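You operate a simulated robot arm through the tools that you are given. There is no shell and no other tool.

You are at the controls of a simulated robot arm. One attempt, no reset.

TASK
Fill the blue-ring cup at the funnel till it is heaped, shut the gate and strike it level.
Fine: stand the cup on the funnel tray, slide the tray in, push the yellow bar all the way across and draw the tray out again; spill nothing.

The check looks at the end state, three seconds after you hand in, the way a careful person would. Anything else that was tipped, shoved, dropped, spilled or broken makes it a failure.

THE ROBOT
A 6-joint arm with a two-finger parallel gripper, fixed in place. Base frame: the origin is at the foot of the arm, x ahead of it, y to its left, z up; the work surface is at about z = 860. Units: mm, degrees, N and s.
Its first joint turns from -166.0 to 166.0 degrees. Payload 3.43 kg.
The tool frame sits at the grasp point between the pads (the TCP): z along the fingers, y along the line on which they close. The tips reach 34 mm beyond it. The gripper opens to 128 mm. The fingers are 24 mm wide and 12 mm thick; the gripper's body (48 by 130 mm) begins 96 mm behind the TCP.
Orientation is told as [roll, pitch, yaw] about the base's x, y, z axes, in that order, counted from this pose: with the fingers straight down and closing along the base's y, the tool's x points along the base's -x, its y along +y and its z along -z.

THE INTERFACE
- The arm moves only by the tool step_arm. Its argument "steps" is a list of rows, each a list of 7 numbers: the gripper command, from -1 (fully open) to 1 (shut), values between in proportion, then the shift along the tool's x, y, z in units of 25 mm (1.0 is 25 mm), then the turn, a rotation vector about the tool's x, y, z in units of 5 degrees (1.0 is 5 degrees). In form: [[grip, dx, dy, dz, rx, ry, rz], ...]. A call has 1 to 20 rows; each row shifts and turns the commanded pose from where the row before left it, along the tool's axes as they then stand. A call with a number of a shift or a turn outside -1 to 1 is refused whole. Rows are played at 5 a second. More than 50 mm and 8.6 degrees between two rows, or a gripper value outside its range, and nothing of the call is played. Where a pose cannot be reached the arm comes as near as it can. A force on the tool above 90 N (or 10 N above the force at the start of the call, whichever is more), or a blocked arm, ends the call early, and 0.2 s more pass. Each finger travels about 153 mm/s and halts on what it meets, pressing with about 35 N; the grip force reading is that of the motor and also rises with nothing between the fingers. The clock runs only during rows and for 0.2 s after the last one: add rows that do not move to give the fingers time. The reply holds the time, the measured pose of the TCP, the force on the tool along the base axes, the opening and the grip force, in the units named above and with some noise, with the torque about the TCP (base axes, N m) and any sound that the robot's microphone picked up, and new pictures: "pictures" is both (left out), scene, wrist or none.
- Cameras (640 x 400 px; columns grow to the right, rows downward): "scene" is fixed at [400.6, 649, 1620.9]; the picture's right is [-0.65, -0.76, 0.00], its down [-0.66, 0.56, -0.50] and it looks along [0.38, -0.33, -0.86] (base axes); focal length 320 px, centre (320, 200). "wrist" rides on the gripper at [76, -11, -160] in the tool frame; the picture's right is [0.15, 0.99, 0.00], its down [-0.88, 0.13, -0.46] and it looks along [-0.45, 0.07, 0.89] (tool axes); focal length 234 px, centre (320, 200). There is no depth. A picture from a camera that has moved, and an enlarged one, comes with that camera's place and axes in the base frame and with its lens.
- zoom(camera, box): a new picture of the part [left, top, right, bottom] of that camera's present view, enlarged. The clock stands still meanwhile.
- sign_off(): hands the job in; it is judged then, once.

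Nothing tells you positions but the pictures and the camera data. Unless the task says otherwise, let go and move clear before handing in.

The tools are called after ">>>" as name(argument=value, ...) on one line, values as JSON. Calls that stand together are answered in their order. step_arm: Moves the arm, as the interface text tells. Its arguments: {"type":"object","properties":{"steps":{"type":"array"},"pictures":{"type":"string","enum":["both","scene","wrist","none"]}},"required":["steps"]} The other tools are called the same way: zoom (camera, box) takes an enlarged picture of a part of a camera's view; sign_off () hands the job in.

At the start:

```text
t: 0.0
ee_pos: [636.1, 215.3, 1139.6]
tcp_rot: [0.0, 0.0, 0.0]
wrist_force: [-0.8, -0.4, -1.2]
torque: [0.02, -0.01, 0.0]
opening: 128.0
gripper_force: 0.1
```

scene: 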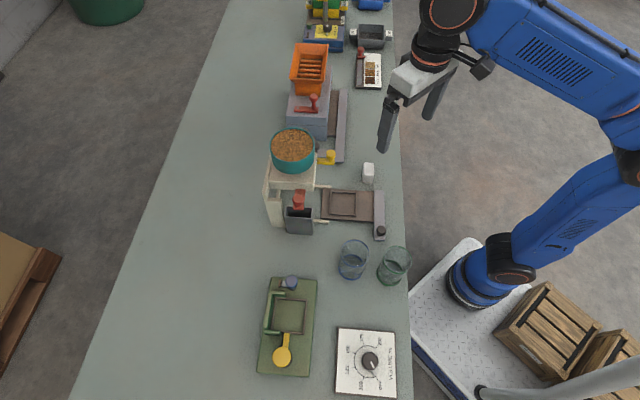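
wrist: 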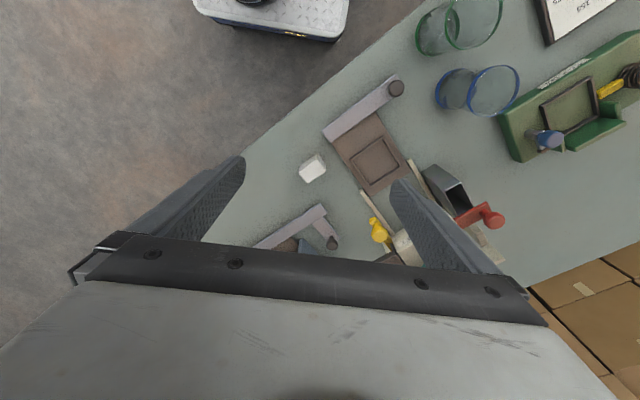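

I see a bench with several stations: a funnel with brown grains (teal hopper), a tray in front of it, a red-handled gate, a yellow bar, and two glass cups (blue ring and green ring). I'll zoom in first to understand the mechanism.

>>> zoom(camera="scene", box=[250, 110, 420, 250])

>>> zoom(camera="scene", box=[240, 220, 420, 400])

>>> zoom(camera="scene", box=[260, 0, 420, 130])

>>> zoom(camera="wrist", box=[240, 60, 540, 270])

```text
2.86 times, centred on (335, 180) of scene
camera zoom: at [400.6, 649.0, 1620.9], right [-0.65, -0.76, 0.0], down [-0.66, 0.56, -0.5], along [0.38, -0.33, -0.86], focal length 913 px, centre (277, 257)
```

zoom: 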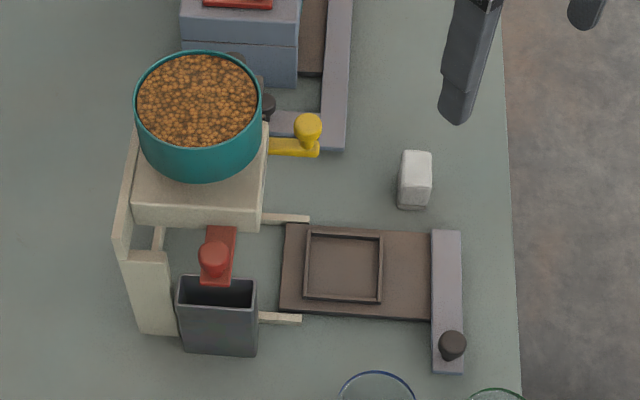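

```text
2.22 times, centred on (330, 310) of scene
camera zoom: at [400.6, 649.0, 1620.9], right [-0.65, -0.76, 0.0], down [-0.66, 0.56, -0.5], along [0.38, -0.33, -0.86], focal length 710 px, centre (298, -44)
```

zoom: 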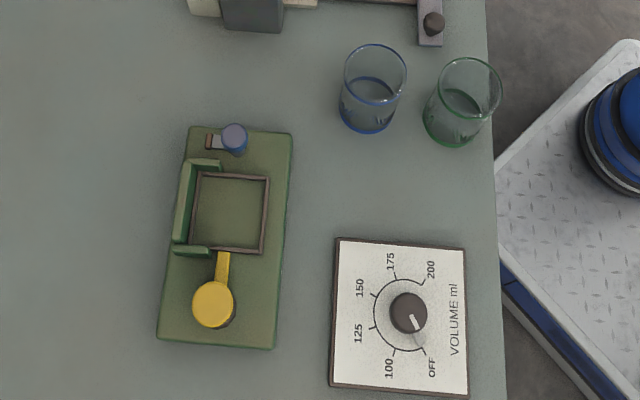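

```text
3.08 times, centred on (340, 65) of scene
camera zoom: at [400.6, 649.0, 1620.9], right [-0.65, -0.76, 0.0], down [-0.66, 0.56, -0.5], along [0.38, -0.33, -0.86], focal length 984 px, centre (258, 615)
```

zoom: 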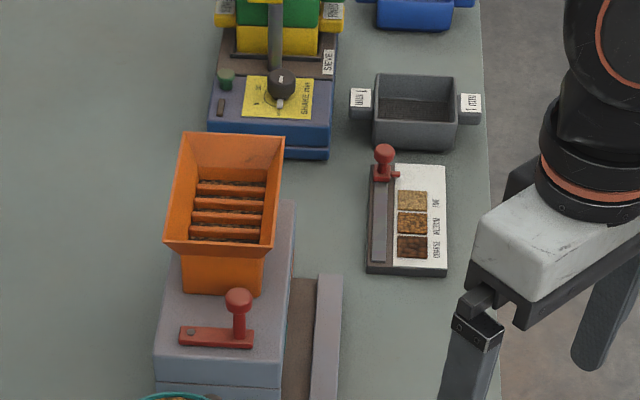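

```text
1.90 times, centred on (390, 165) of wrist
camera zoom: at [560.4, 203.8, 1300.6], right [-0.15, 0.99, 0.0], down [0.88, 0.13, 0.46], along [0.45, 0.07, -0.89], focal length 446 px, centre (187, 267)
```

zoom: 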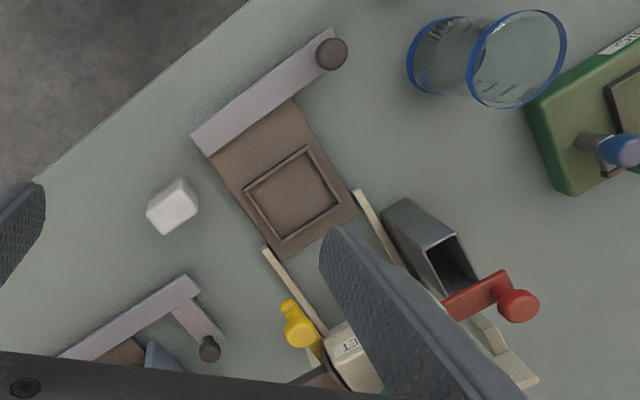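

The funnel (teal hopper, red gate lever above a grey catch bin, yellow strike bar opposite) sits around (760,370). Its tray slides along roughly heading 44°, and the blue-ring cup stands near (533,431). I'll turn the wrist about 44° in place to line up with the bench and get a closer look.

>>> step_arm(steps=[[-1, 0, 0, 0, 0, 0, -0.98], [-1, 0, 0, 0, 0, 0, -0.98], [-1, 0, 0, 0, 0, 0, -0.98], [-1, 0, 0, 0, 0, 0, -0.98], [-1, 0, 0, 0, 0, 0, -0.98], [-1, 0, 0, 0, 0, 0, -0.98], [-1, 0, 0, 0, 0, 0, -0.98], [-1, 0, 0, 0, 0, 0, -0.98], [-1, 0, 0, 0, 0, 0, -0.98], [-1, 0, 0, 0, 0, 0, 0]])

```text
t: 2.2
ee_pos: [636.3, 215.1, 1140.0]
tcp_rot: [0.0, 0.0, 44.2]
wrist_force: [-0.6, 0.7, 0.1]
torque: [0.04, 0.02, 0.03]
opening: 127.9
gripper_force: 0.0
camera wrist: at [589.5, 154.0, 1301.0], right [-0.79, 0.61, 0.0], down [0.54, 0.71, 0.46], along [0.28, 0.36, -0.89], focal length 234 px, centre (320, 200)
```

scene: 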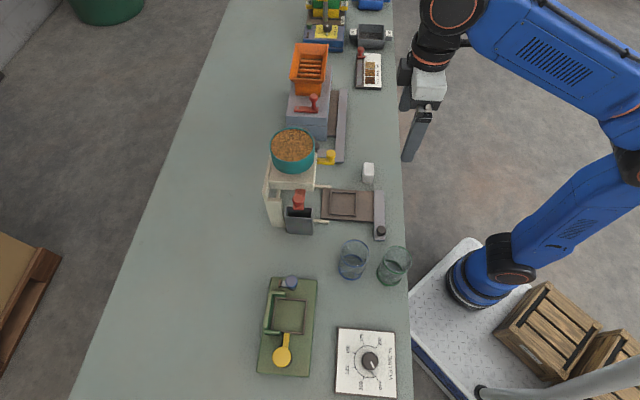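
wrist: 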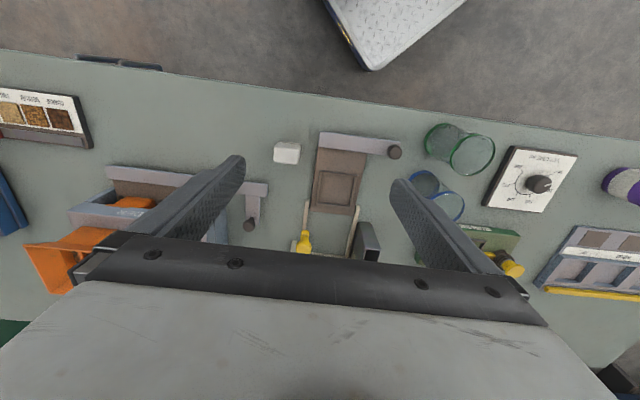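

The tray lines up with this yaw. I'll tilt the tool so the wrist camera looks at the funnel from the front.

>>> step_arm(steps=[[-1, 0, 0, 0, 0, -1, 0], [-1, 0, 0, 0, 0, -1, 0], [-1, 0, 0, 0, 0, -1, 0], [-1, 0, 0, 0, 0, -1, 0], [-1, 0, 0, 0, 0, -1, 0], [-1, 0, 0, 0, 0, -1, 0], [-1, 0, 0, 0, 0, -1, 0], [-1, 0, 0, 0, 0, -1, 0], [-1, 0, 0, 0, 0, 0, 0]])

```text
t: 4.2
ee_pos: [636.8, 215.8, 1140.4]
tcp_rot: [0.1, -40.1, 44.1]
wrist_force: [-0.7, 0.1, 0.5]
torque: [0.0, -0.01, -0.01]
opening: 128.1
gripper_force: 0.1
camera wrist: at [528.9, 95.2, 1214.9], right [-0.77, 0.63, -0.09], down [0.18, 0.36, 0.92], along [0.61, 0.69, -0.39], focal length 234 px, centre (320, 200)
```

scene: 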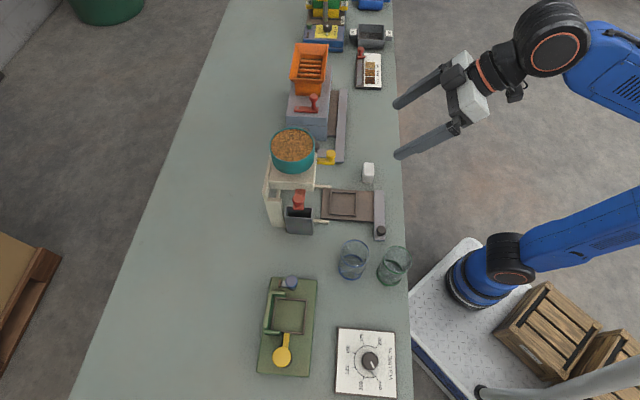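
wrist: 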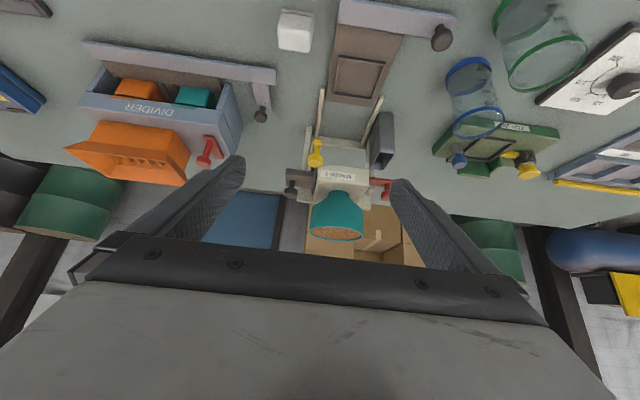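

>>> zoom(camera="wrist", box=[260, 0, 460, 250])

>>> zoom(camera="wrist", box=[270, 110, 430, 250])

>>> zoom(camera="wrist", box=[420, 0, 600, 180])

```text
1.60 times, centred on (360, 125) of wrist
camera zoom: at [528.9, 95.2, 1214.9], right [-0.77, 0.63, -0.09], down [0.18, 0.36, 0.92], along [0.61, 0.69, -0.39], focal length 375 px, centre (256, 320)
```

zoom: 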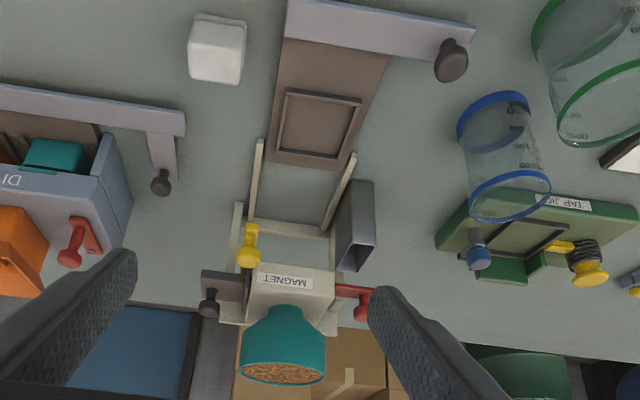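

```text
2.86 times, centred on (350, 180) of wrist
camera zoom: at [528.9, 95.2, 1214.9], right [-0.77, 0.63, -0.09], down [0.18, 0.36, 0.92], along [0.61, 0.69, -0.39], focal length 669 px, centre (234, 257)
```

zoom: 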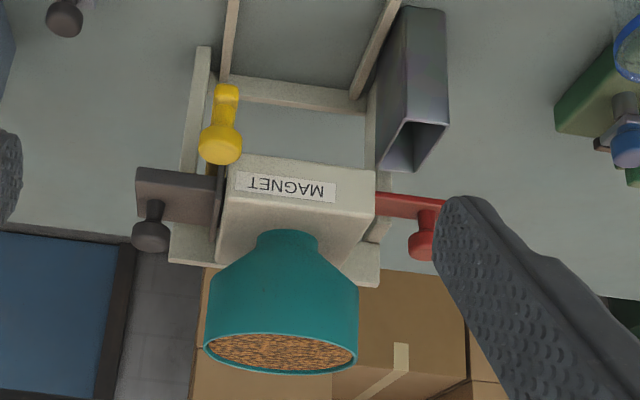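

```text
2.22 times, centred on (510, 90) of wrist
camera zoom: at [528.9, 95.2, 1214.9], right [-0.77, 0.63, -0.09], down [0.18, 0.36, 0.92], along [0.61, 0.69, -0.39], focal length 520 px, centre (-102, 444)
```

zoom: 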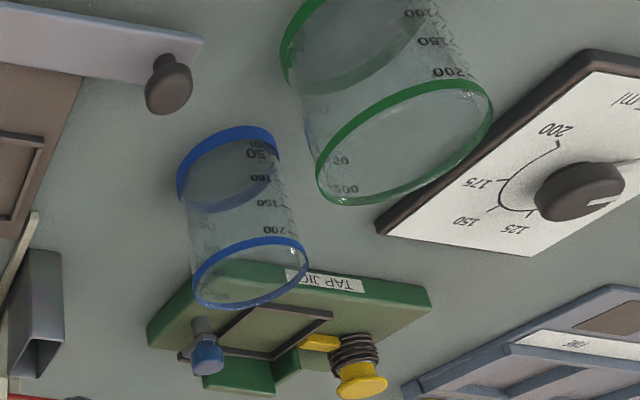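

The funnel assembly shows clearly: the "MAGNET" box front is near (738,370,1020), the red gate knob near (691,458,1025) over the catch bin, and the yellow strike bar is on the left. There is also a dark-knobbed brown plate on the far side. I'll move the camera closer.

>>> step_arm(steps=[[-1, 0, 0.4, 1, 0, 0, 0], [-1, 0, 0.4, 1, 0, 0, 0], [-1, 0, 0.4, 1, 0, 0, 0], [-1, 0, 0, 0.7, 0, 0, 0], [-1, 0, 0, 0, 0, 0, 0]], pictures="wrist")

>>> zoom(camera="wrist", box=[240, 60, 440, 260])

>>> zoom(camera="wrist", box=[220, 0, 420, 140])

```text
t: 5.4
ee_pos: [658.8, 278.4, 1068.9]
tcp_rot: [-0.1, -40.0, 44.2]
wrist_force: [0.4, 0.3, 0.4]
torque: [0.0, -0.02, 0.0]
opening: 128.3
gripper_force: 0.0
camera wrist: at [551.5, 158.7, 1143.4], right [-0.77, 0.63, -0.09], down [0.18, 0.36, 0.92], along [0.61, 0.69, -0.39], focal length 234 px, centre (320, 200)
```

wrist: 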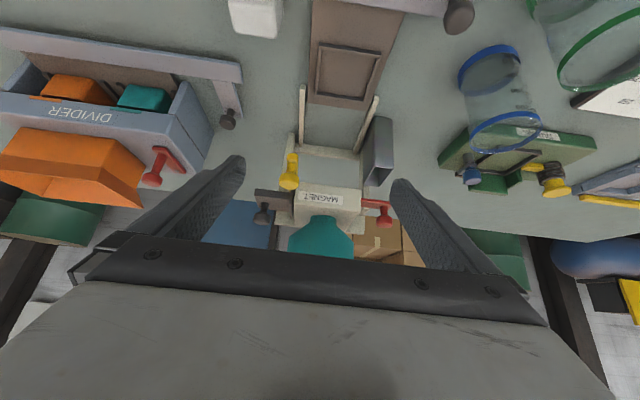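

```text
2.00 times, centred on (340, 160) of wrist
camera zoom: at [551.5, 158.7, 1143.4], right [-0.77, 0.63, -0.09], down [0.18, 0.36, 0.92], along [0.61, 0.69, -0.39], focal length 468 px, centre (280, 280)
```

zoom: 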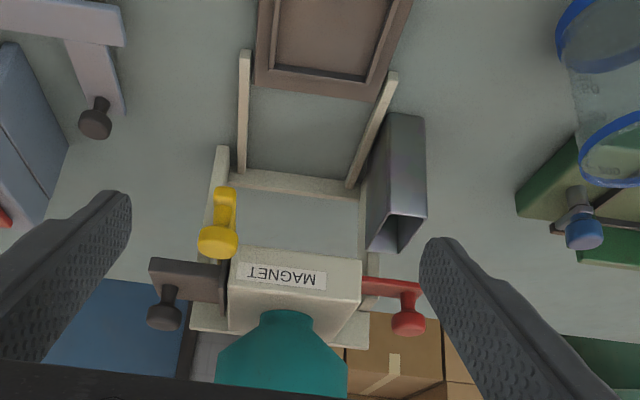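

```text
2.86 times, centred on (320, 70) of wrist
camera zoom: at [551.5, 158.7, 1143.4], right [-0.77, 0.63, -0.09], down [0.18, 0.36, 0.92], along [0.61, 0.69, -0.39], focal length 669 px, centre (320, 571)
```

zoom: 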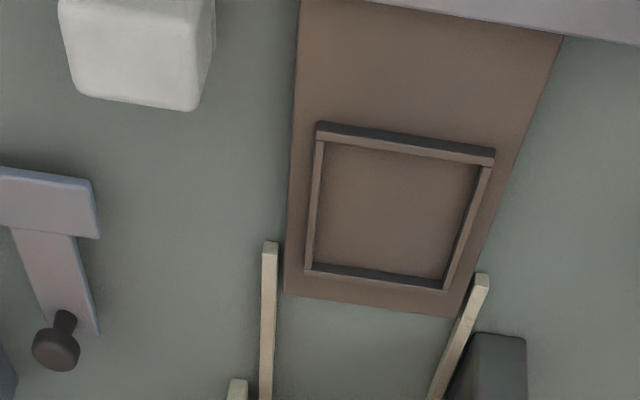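

The tray pocket is near (680,327), the yellow knob near (744,318,1018) and the hopper centre near (764,411). Next I level the tool and go above the blue-ring cup at about (534,432) to look straight at it.

>>> step_arm(steps=[[-1, 0, 0, 0, 0, 1, 0], [-1, 0, 0, 0, 0, 1, 0], [-1, 0, 0, 0, 0, 1, 0], [-1, 0, 0, 0, 0, 1, 0], [-1, 0, 0, 0, 0, 1, 0], [-1, 0, 0, 0, 0, 1, 0], [-1, 0, 0, 0, 0, 1, 0], [-1, 0, 0, 0, 0, 1, 0], [-1, 0, 1, 0, 0, 0, 0], [-1, 0, 1, 0, 0, 0, 0], [-1, 0, 1, 0, 0, 0, 0], [-1, 0, 1, 0, 0, 0, 0], [-1, 0, 1, 0, 0, 0, 0], [-1, -0.3, 1, 0, 0, 0, 0], [-1, -0.44, 1, 0, 0, 0, 0], [-1, 0, 0.9, 0, 0, 0, 0], [-1, 0, 0, 0, 0, 0, 0]])

```text
t: 9.0
ee_pos: [532.9, 433.0, 1068.7]
tcp_rot: [-0.1, 0.1, 44.1]
wrist_force: [-0.8, 0.8, -0.1]
torque: [0.0, -0.02, 0.0]
opening: 127.8
gripper_force: 0.0
camera wrist: at [486.4, 371.2, 1230.1], right [-0.79, 0.61, 0.0], down [0.54, 0.71, 0.46], along [0.28, 0.36, -0.89], focal length 234 px, centre (320, 200)
```

scene: 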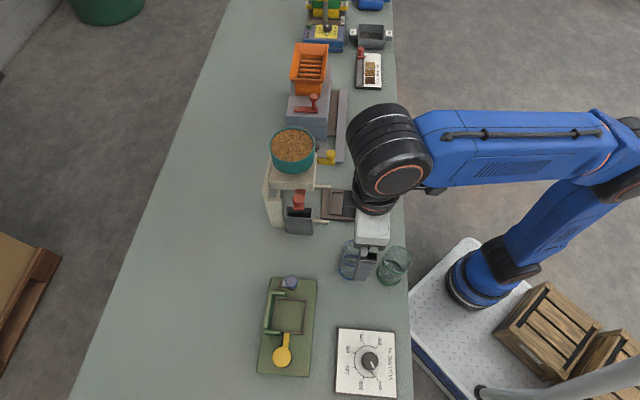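
wrist: 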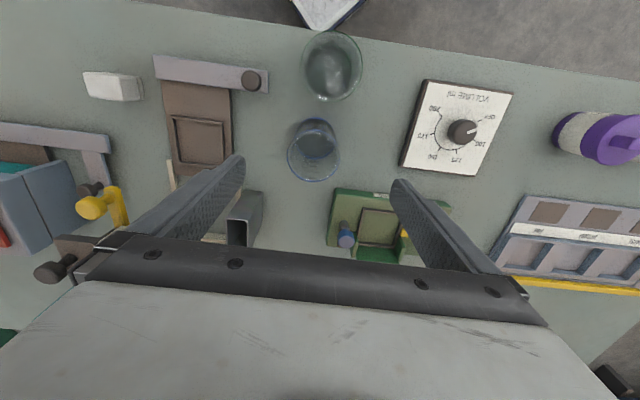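

>>> zoom(camera="wrist", box=[240, 20, 400, 200])

>>> zoom(camera="wrist", box=[130, 30, 290, 200])

```text
2.22 times, centred on (320, 110) of wrist
camera zoom: at [486.4, 371.2, 1230.1], right [-0.79, 0.61, 0.0], down [0.54, 0.71, 0.46], along [0.28, 0.36, -0.89], focal length 520 px, centre (320, 400)
```

zoom: 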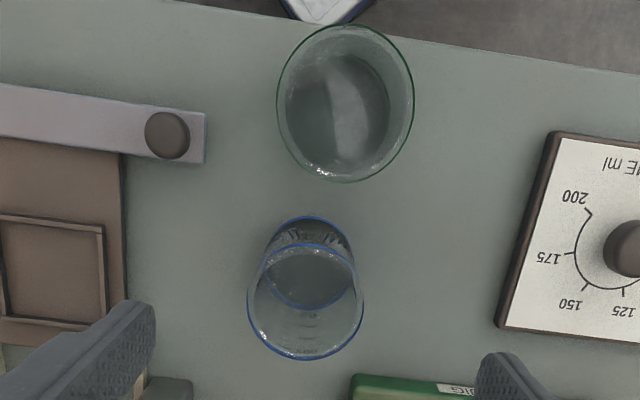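

```text
2.35 times, centred on (210, 115) of wrist
camera zoom: at [486.4, 371.2, 1230.1], right [-0.79, 0.61, 0.0], down [0.54, 0.71, 0.46], along [0.28, 0.36, -0.89], focal length 551 px, centre (579, 400)
```

zoom: 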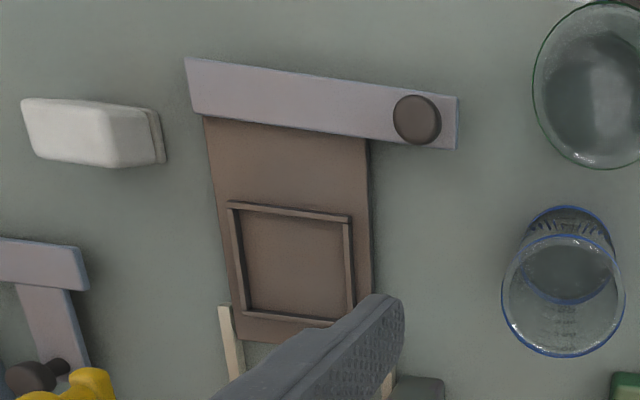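

The cup's base sits near (538,431), its rim is at about z 957, and it is about 62 mm wide. I set the opening to about 100 mm, make a small lateral correction and lower until the fingertips straddle the rim, then check again.

>>> step_arm(steps=[[-0.56, -0.08, -0.16, 0, 0, 0, 0], [-0.56, 0, 0, 1, 0, 0, 0], [-0.56, 0, 0, 1, 0, 0, 0], [-0.56, 0, 0, 1, 0, 0, 0], [-0.56, 0, 0, 1, 0, 0, 0], [-0.56, 0, 0, 0, 0, 0, 0]])

>>> zoom(camera="wrist", box=[200, 50, 440, 250])

>>> zoom(camera="scene", box=[300, 190, 440, 310])

```text
t: 10.4
ee_pos: [537.2, 430.6, 969.1]
tcp_rot: [0.0, 0.0, 44.1]
wrist_force: [-0.6, -0.2, 0.2]
torque: [0.01, 0.01, -0.05]
opening: 99.9
gripper_force: 0.1
camera wrist: at [490.7, 370.0, 1130.5], right [-0.79, 0.61, 0.0], down [0.54, 0.71, 0.46], along [0.28, 0.36, -0.89], focal length 234 px, centre (320, 200)
```

scene: 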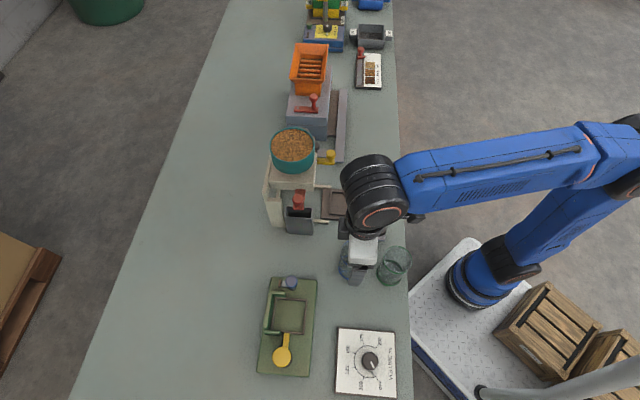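
wrist: 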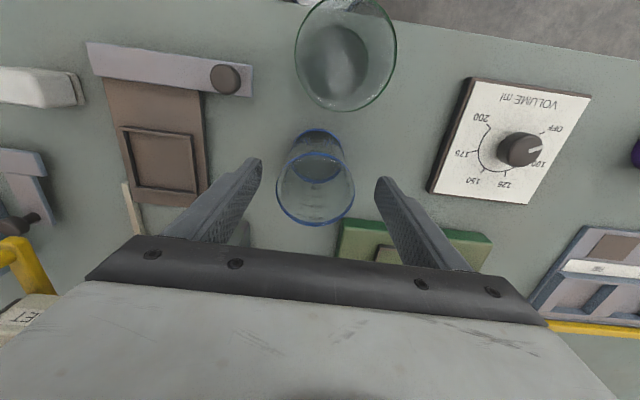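

```text
2.00 times, centred on (320, 150) of wrist
camera zoom: at [490.7, 370.0, 1130.5], right [-0.79, 0.61, 0.0], down [0.54, 0.71, 0.46], along [0.28, 0.36, -0.89], focal length 468 px, centre (320, 300)
```

zoom: 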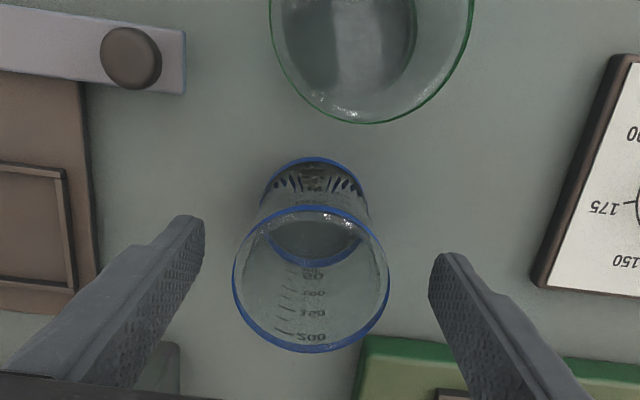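

```text
3.33 times, centred on (370, 250) of scene
camera zoom: at [400.6, 649.0, 1620.9], right [-0.65, -0.76, 0.0], down [-0.66, 0.56, -0.5], along [0.38, -0.33, -0.86], focal length 1066 px, centre (153, 33)
```

zoom: 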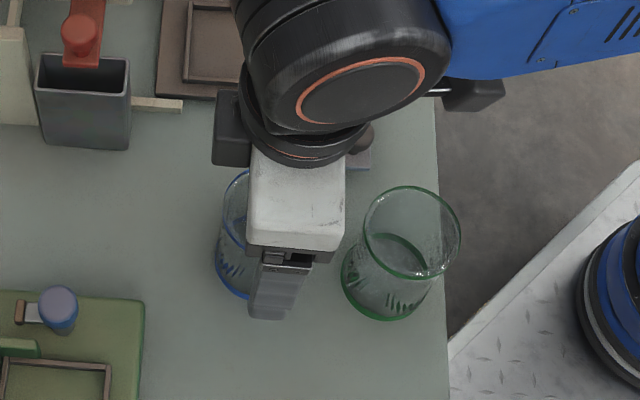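

The fingers straddle the cup centrally, within about 2 mm. I lower to mid-height and grip.

>>> step_arm(steps=[[-0.56, -0.05, -0.09, 1, 0, 0, 0], [-0.56, 0, 0, 1, 0, 0, 0], [-0.56, 0, 0, 0.28, 0, 0, 0], [-0.56, 0, 0, 0, 0, 0, 0], [-0.2, 0, 0, 0, 0, 0, 0], [0.0, 0, 0, 0, 0, 0, 0], [0.2, 0, 0, 0, 0, 0, 0], [0.2, 0, 0, 0, 0, 0, 0]])

>>> zoom(camera="wrist", box=[200, 50, 440, 250])

```text
t: 12.2
ee_pos: [539.2, 430.5, 911.9]
tcp_rot: [0.0, 0.0, 44.1]
wrist_force: [0.4, -0.3, -0.1]
torque: [0.02, -0.02, -0.03]
opening: 59.4
gripper_force: 35.0
camera wrist: at [493.3, 369.4, 1073.2], right [-0.79, 0.61, 0.0], down [0.54, 0.71, 0.46], along [0.28, 0.36, -0.89], focal length 234 px, centre (320, 200)
```

scene: 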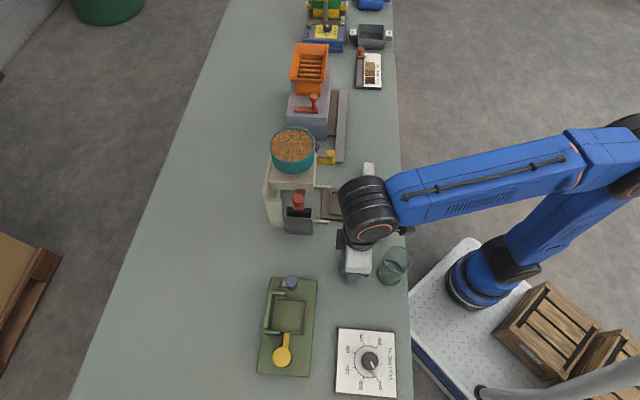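
wrist: 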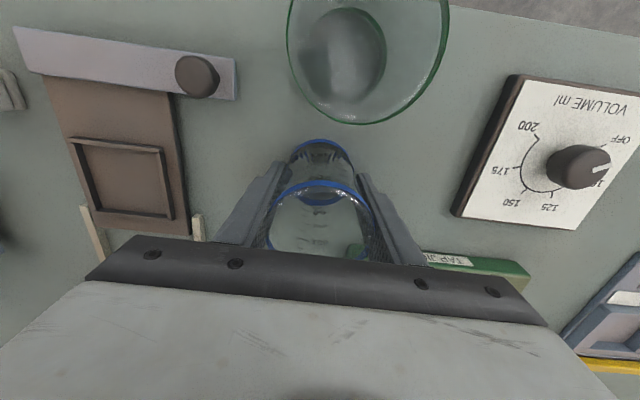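

```text
2.00 times, centred on (320, 150) of wrist
camera zoom: at [493.3, 369.4, 1073.2], right [-0.79, 0.61, 0.0], down [0.54, 0.71, 0.46], along [0.28, 0.36, -0.89], focal length 468 px, centre (320, 300)
```

zoom: 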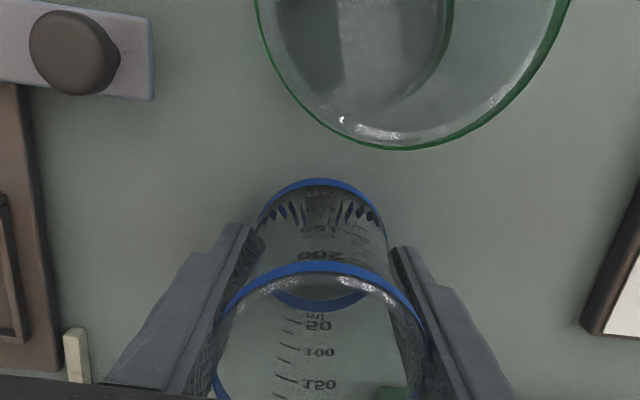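

The cup is gripped (59 mm). I lift it 60 mm straight up and carry it over the tray pocket at about (682,328).

>>> step_arm(steps=[[0.25, 0, 0, -0.4, 0, 0, 0], [0.25, 0, 0, -1, 0, 0, 0], [0.25, 0, 0, -1, 0, 0, 0], [0.25, 0, -0.5, 0, 0, 0, 0], [0.25, 0, -0.9, 0, 0, 0, 0], [0.25, 0, -0.9, 0, 0, 0, 0], [0.25, -0.2, -0.9, 0, 0, 0, 0], [0.25, -0.3, -0.9, 0, 0, 0, 0], [0.25, -0.3, -0.9, 0, 0, 0, 0], [0.25, -0.3, -0.9, 0, 0, 0, 0], [0.25, -0.15, -0.7, 0, 0, 0, 0], [0.25, 0, -0.3, 0, 0, 0, 0], [0.25, 0, 0, 0, 0, 0, 0], [0.25, 0, 0, 0, 0, 0, 0]])

>>> zoom(camera="wrist", box=[200, 50, 440, 250])

>>> zoom(camera="scene", box=[260, 120, 420, 250])

```text
t: 15.2
ee_pos: [683.2, 328.9, 970.6]
tcp_rot: [0.0, 0.0, 44.1]
wrist_force: [-0.6, -0.2, 0.0]
torque: [0.01, -0.03, 0.0]
opening: 59.0
gripper_force: 34.8
camera wrist: at [636.8, 267.7, 1131.8], right [-0.79, 0.61, 0.0], down [0.54, 0.71, 0.46], along [0.28, 0.36, -0.89], focal length 234 px, centre (320, 200)
```

scene: 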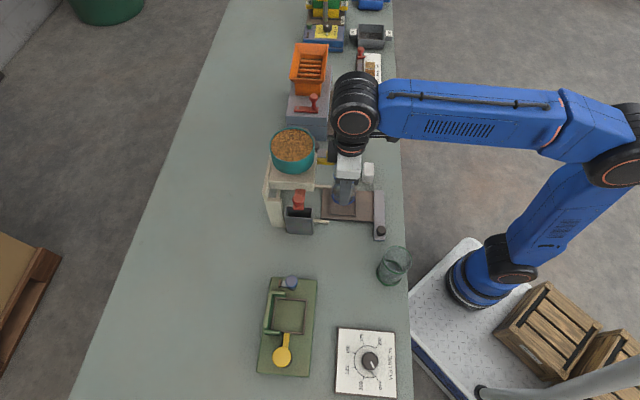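
wrist: 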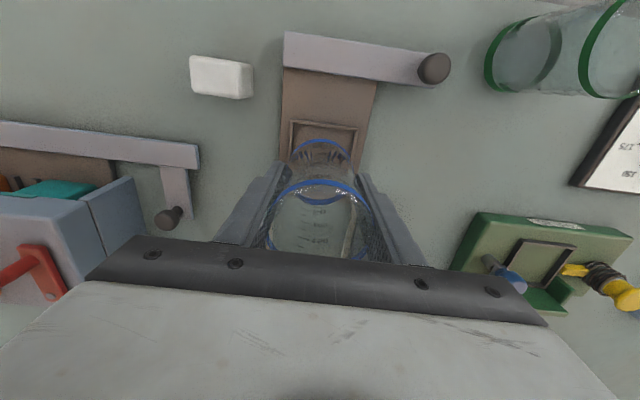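

```text
2.00 times, centred on (320, 150) of wrist
camera zoom: at [636.8, 267.7, 1131.8], right [-0.79, 0.61, 0.0], down [0.54, 0.71, 0.46], along [0.28, 0.36, -0.89], focal length 468 px, centre (320, 300)
```

zoom: 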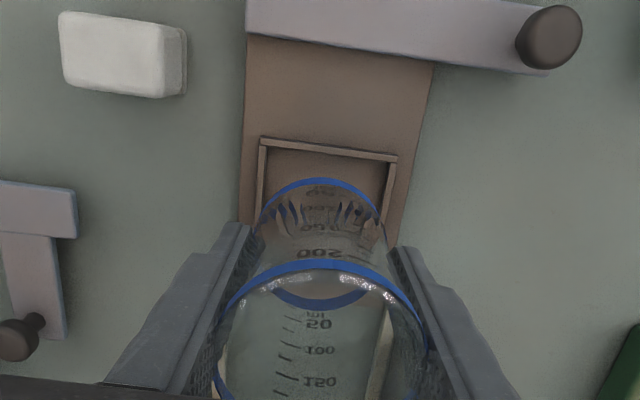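

```text
3.08 times, centred on (340, 185) of scene
camera zoom: at [400.6, 649.0, 1620.9], right [-0.65, -0.76, 0.0], down [-0.66, 0.56, -0.5], along [0.38, -0.33, -0.86], focal length 984 px, centre (258, 246)
```

zoom: 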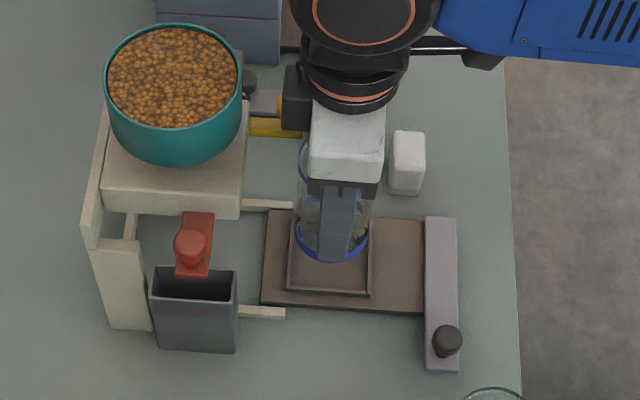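

The cup hovers within about 1 mm of the pocket centre by my estimate. I lower until the base is just above the frame and check again.

>>> step_arm(steps=[[0.25, 0, 0, 0.7, 0, 0, 0], [0.25, 0, 0, 0.6, 0, 0, 0], [0.25, 0, 0, 0, 0, 0, 0]])

>>> zoom(camera="wrist", box=[240, 70, 400, 200])

>>> zoom(camera="scene", box=[310, 160, 390, 230])

```text
t: 16.0
ee_pos: [682.6, 329.9, 939.3]
tcp_rot: [-0.1, 0.0, 44.2]
wrist_force: [-0.5, -0.4, -0.9]
torque: [-0.02, 0.0, -0.01]
opening: 59.2
gripper_force: 35.2
camera wrist: at [637.4, 267.9, 1100.0], right [-0.79, 0.61, 0.0], down [0.54, 0.71, 0.46], along [0.28, 0.36, -0.89], focal length 234 px, centre (320, 200)
```

scene: 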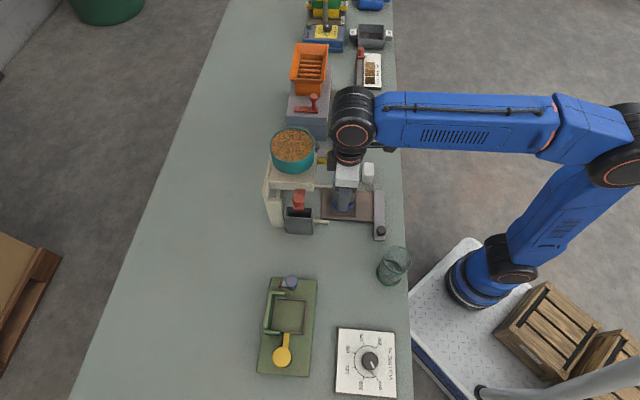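
wrist: 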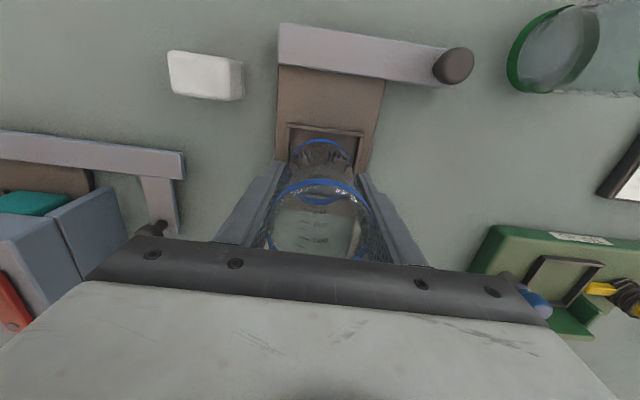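

```text
3.08 times, centred on (320, 135) of wrist
camera zoom: at [637.4, 267.9, 1100.0], right [-0.79, 0.61, 0.0], down [0.54, 0.71, 0.46], along [0.28, 0.36, -0.89], focal length 720 px, centre (320, 400)
```

zoom: 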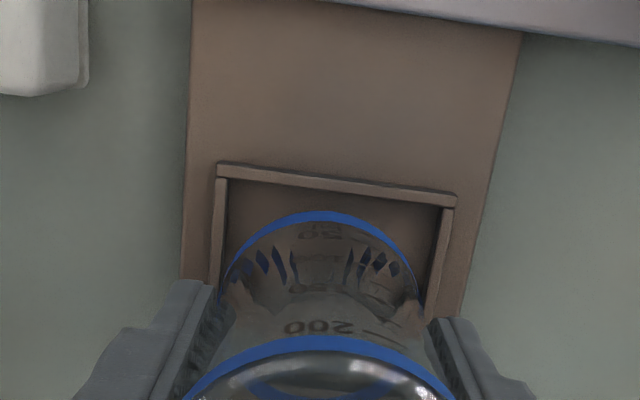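

```text
5.71 times, centred on (350, 195) of scene
camera zoom: at [400.6, 649.0, 1620.9], right [-0.65, -0.76, 0.0], down [-0.66, 0.56, -0.5], along [0.38, -0.33, -0.86], focal length 1826 px, centre (149, 229)
```

zoom: 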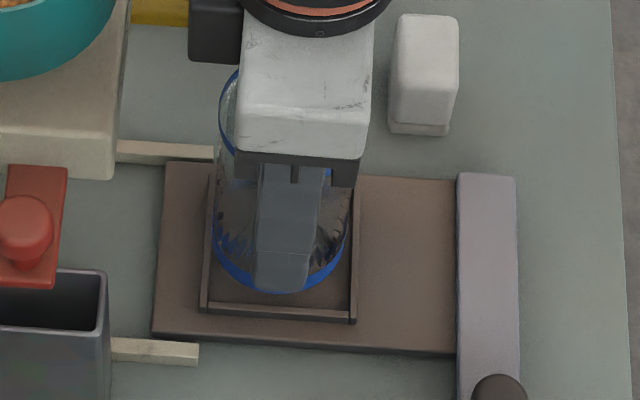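

Alignment is good: the cup's near edge is at f≈691 against the frame inner face at f≈687, and it is centred sideways. I lower gently in small steps and watch the force.

>>> step_arm(steps=[[0.25, 0, 0, 0.25, 0, 0, 0], [0.25, 0, 0, 0.2, 0, 0, 0], [0.25, 0, 0, 0, 0, 0, 0]], pictures="wrist")

>>> zoom(camera="wrist", box=[240, 70, 400, 200])

>>> zoom(camera="scene", box=[310, 160, 390, 230])

```text
t: 16.8
ee_pos: [683.8, 328.5, 927.0]
tcp_rot: [0.0, 0.0, 44.1]
wrist_force: [1.1, 0.2, 0.9]
torque: [-0.01, -0.04, -0.02]
opening: 59.0
gripper_force: 35.2
camera wrist: at [637.2, 267.5, 1088.9], right [-0.79, 0.61, 0.0], down [0.54, 0.71, 0.46], along [0.28, 0.36, -0.89], focal length 234 px, centre (320, 200)
```

wrist: 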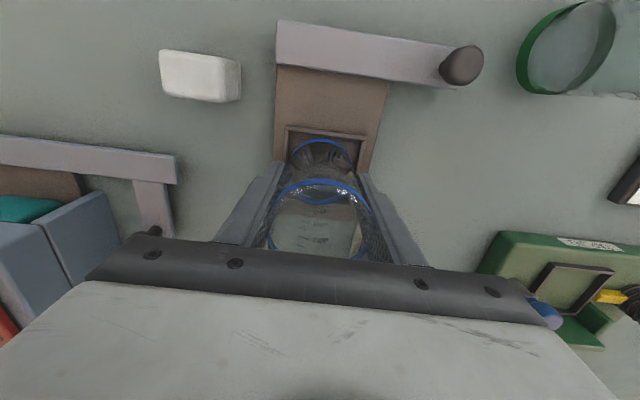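

```text
3.08 times, centred on (320, 135) of wrist
camera zoom: at [637.2, 267.5, 1088.9], right [-0.79, 0.61, 0.0], down [0.54, 0.71, 0.46], along [0.28, 0.36, -0.89], focal length 720 px, centre (320, 400)
```

zoom: 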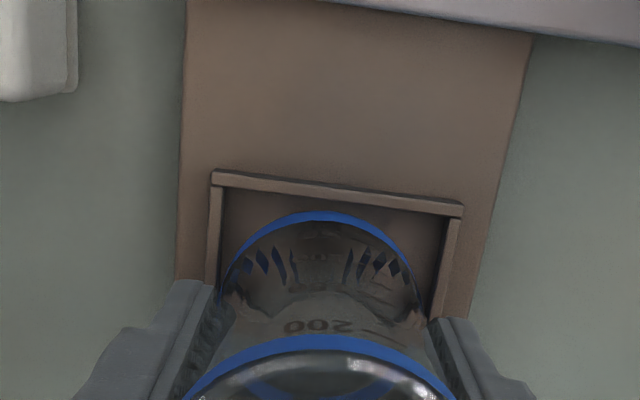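

```text
5.71 times, centred on (350, 195) of scene
camera zoom: at [400.6, 649.0, 1620.9], right [-0.65, -0.76, 0.0], down [-0.66, 0.56, -0.5], along [0.38, -0.33, -0.86], focal length 1826 px, centre (149, 229)
```

zoom: 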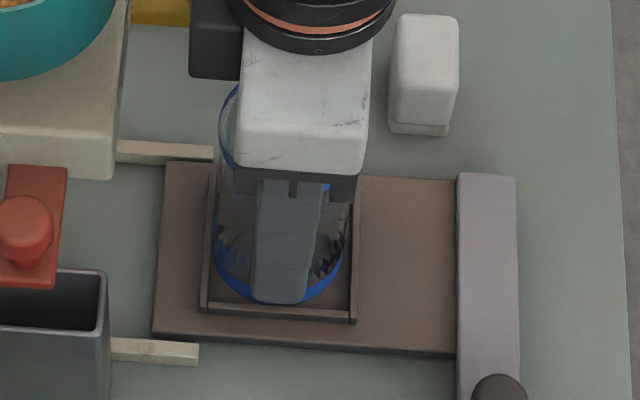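

No contact yet, with the base at about z 875. I continue in 2 mm steps.

>>> step_arm(steps=[[0.25, 0, 0, 0.1, 0, 0, 0], [0.25, 0, 0, 0, 0, 0, 0]], pictures="none")

>>> step_arm(steps=[[0.25, 0, 0, 0.08, 0, 0, 0], [0.25, 0, 0, 0, 0, 0, 0]], pictures="none")

>>> step_arm(steps=[[0.25, 0, 0, 0.06, 0, 0, 0], [0.25, 0, 0, 0, 0, 0, 0]])

>>> zoom(camera="wrist", box=[240, 70, 400, 200])

>>> zoom(camera="scene", box=[310, 160, 390, 230])

```text
t: 17.4
ee_pos: [683.2, 329.1, 926.4]
tcp_rot: [0.0, -0.1, 44.0]
wrist_force: [4.8, 1.2, 15.8]
torque: [-0.08, -0.22, -0.02]
opening: 59.1
gripper_force: 34.8
```

```text
t: 18.0
ee_pos: [682.7, 328.2, 923.9]
tcp_rot: [0.0, -0.1, 44.0]
wrist_force: [4.0, -1.7, 23.5]
torque: [-0.21, -0.2, -0.05]
opening: 59.2
gripper_force: 34.8
```

```text
t: 18.6
ee_pos: [682.0, 328.5, 921.8]
tcp_rot: [-0.1, 0.1, 44.1]
wrist_force: [3.1, -2.5, 19.1]
torque: [-0.27, -0.2, -0.05]
opening: 59.1
gripper_force: 35.6
camera wrist: at [636.3, 267.2, 1082.4], right [-0.79, 0.61, 0.0], down [0.54, 0.71, 0.46], along [0.28, 0.36, -0.89], focal length 234 px, centre (320, 200)
```

scene: 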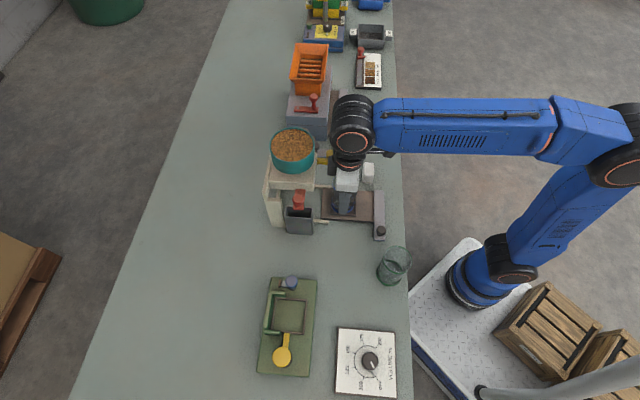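
wrist: 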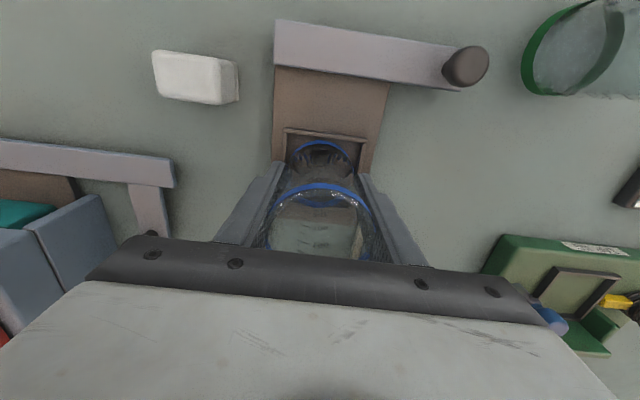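

```text
3.08 times, centred on (320, 135) of wrist
camera zoom: at [636.3, 267.2, 1082.4], right [-0.79, 0.61, 0.0], down [0.54, 0.71, 0.46], along [0.28, 0.36, -0.89], focal length 720 px, centre (320, 400)
```

zoom: 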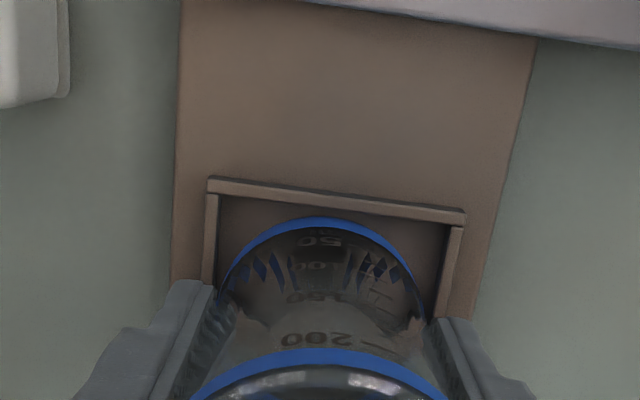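

```text
5.71 times, centred on (350, 195) of scene
camera zoom: at [400.6, 649.0, 1620.9], right [-0.65, -0.76, 0.0], down [-0.66, 0.56, -0.5], along [0.38, -0.33, -0.86], focal length 1826 px, centre (149, 229)
```

zoom: 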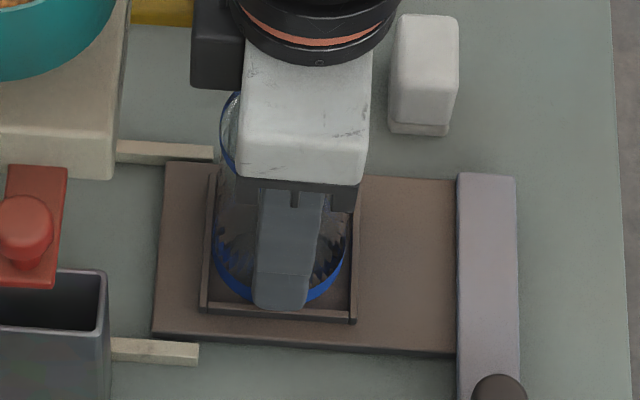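

The cup touched down (about 20 N, slight slip in the grip, with contact near the base centre), so it looks seated flat in the pocket. I open the fingers and check.

>>> step_arm(steps=[[0.0, 0, 0, 0, 0, 0, 0], [-0.3, 0, 0, 0, 0, 0, 0], [-0.3, 0, 0, 0, 0, 0, 0]])

>>> zoom(camera="wrist", box=[240, 70, 400, 200])

>>> zoom(camera="scene", box=[310, 160, 390, 230])

```text
t: 19.4
ee_pos: [684.1, 328.3, 921.1]
tcp_rot: [-0.1, 0.0, 44.2]
wrist_force: [-0.1, 0.5, 0.0]
torque: [0.01, 0.0, 0.04]
opening: 83.4
gripper_force: 0.1
camera wrist: at [636.7, 267.6, 1082.2], right [-0.79, 0.61, 0.0], down [0.54, 0.71, 0.46], along [0.28, 0.36, -0.89], focal length 234 px, centre (320, 200)
```

scene: 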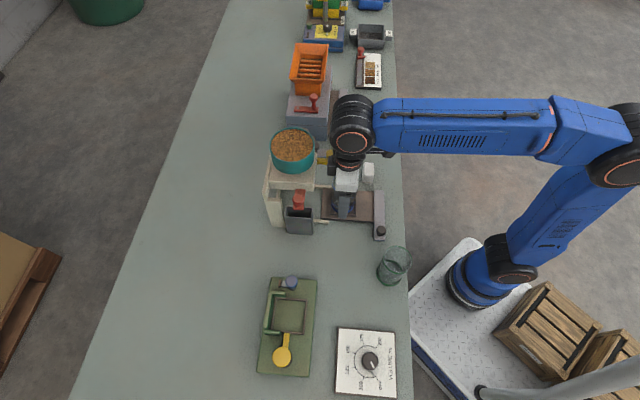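
wrist: 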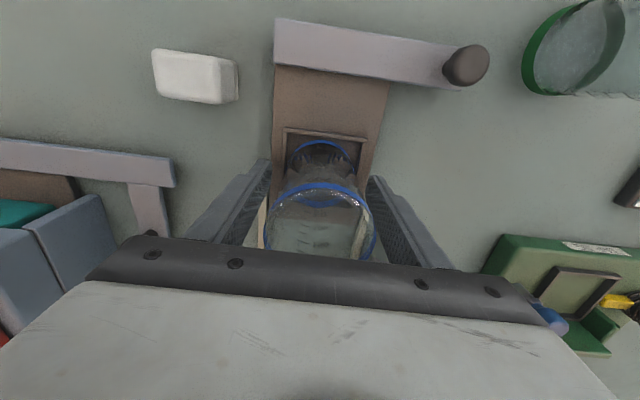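

```text
3.08 times, centred on (320, 135) of wrist
camera zoom: at [636.7, 267.6, 1082.2], right [-0.79, 0.61, 0.0], down [0.54, 0.71, 0.46], along [0.28, 0.36, -0.89], focal length 720 px, centre (320, 400)
```

zoom: 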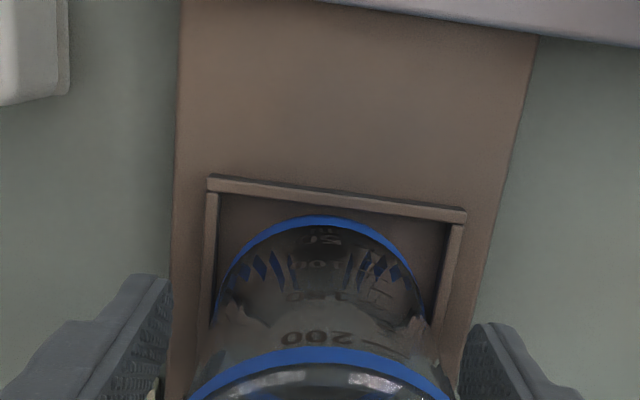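

```text
5.71 times, centred on (350, 195) of scene
camera zoom: at [400.6, 649.0, 1620.9], right [-0.65, -0.76, 0.0], down [-0.66, 0.56, -0.5], along [0.38, -0.33, -0.86], focal length 1826 px, centre (149, 229)
```

zoom: 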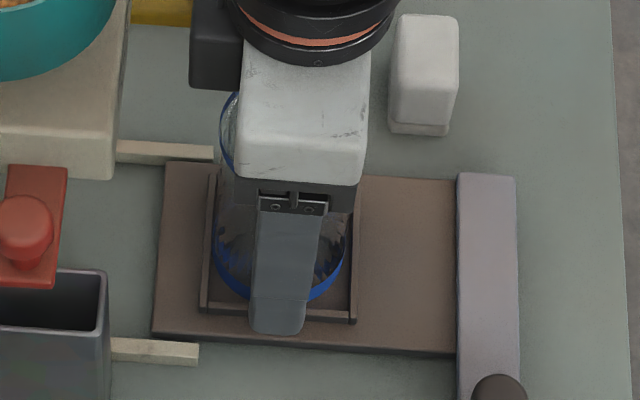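

Released without the cup moving. I raise straight up and back off to check the cup stands upright in the pocket.

>>> step_arm(steps=[[-0.3, 0, 0, -1, 0, 0, 0], [-0.3, 0, 0, -1, 0, 0, 0], [-0.3, 0, 0, -1, 0, 0, 0], [-0.3, 0, 0, -1, 0, 0, 0], [-0.3, 0, 0, -0.6, 0, 0, 0], [-0.3, 1, 0, 0, 0, 0, 0], [-0.3, 1, 0, 0, 0, 0, 0], [-0.3, 1, 0, 0, 0, 0, 0], [-0.3, 1, 0, 0, 0, 0, 0], [-0.3, 0, 0, 0, 0, 0, 0]])

>>> zoom(camera="wrist", box=[220, 50, 480, 240])

>>> zoom(camera="scene", box=[260, 120, 400, 250])

```text
t: 21.6
ee_pos: [611.8, 258.0, 1037.7]
tcp_rot: [0.0, 0.0, 44.1]
wrist_force: [0.0, -0.2, -0.2]
torque: [-0.02, -0.02, 0.0]
opening: 83.3
gripper_force: 0.1
camera wrist: at [565.3, 197.7, 1198.0], right [-0.79, 0.61, 0.0], down [0.54, 0.71, 0.46], along [0.28, 0.36, -0.89], focal length 234 px, centre (320, 200)
```

scene: 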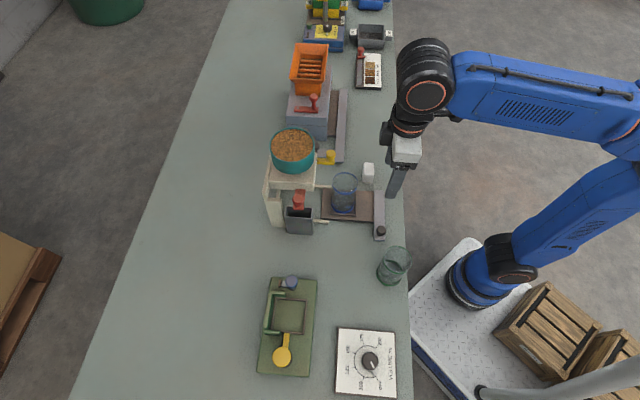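
wrist: 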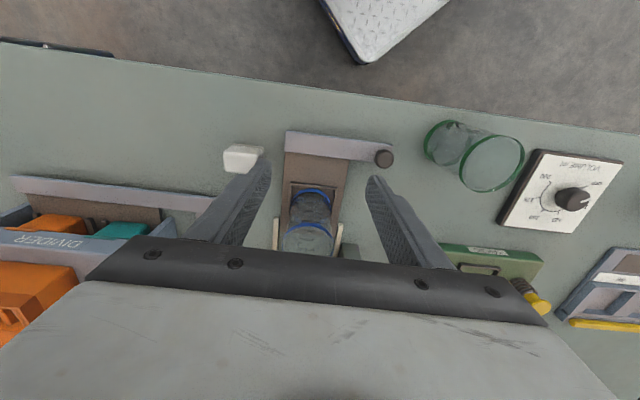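

```text
2.11 times, centred on (350, 145) of wrist
camera zoom: at [565.3, 197.7, 1198.0], right [-0.79, 0.61, 0.0], down [0.54, 0.71, 0.46], along [0.28, 0.36, -0.89], focal length 493 px, centre (257, 316)
```

zoom: 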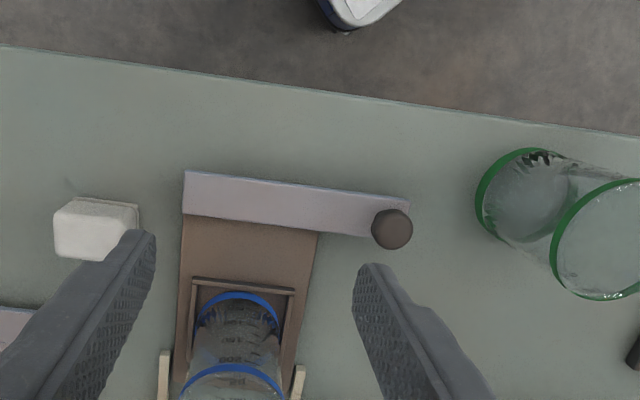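

```text
3.08 times, centred on (330, 185) of scene
camera zoom: at [400.6, 649.0, 1620.9], right [-0.65, -0.76, 0.0], down [-0.66, 0.56, -0.5], along [0.38, -0.33, -0.86], focal length 984 px, centre (289, 246)
```

zoom: 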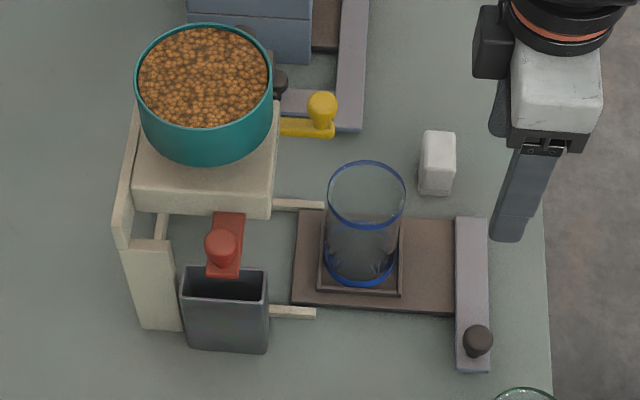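

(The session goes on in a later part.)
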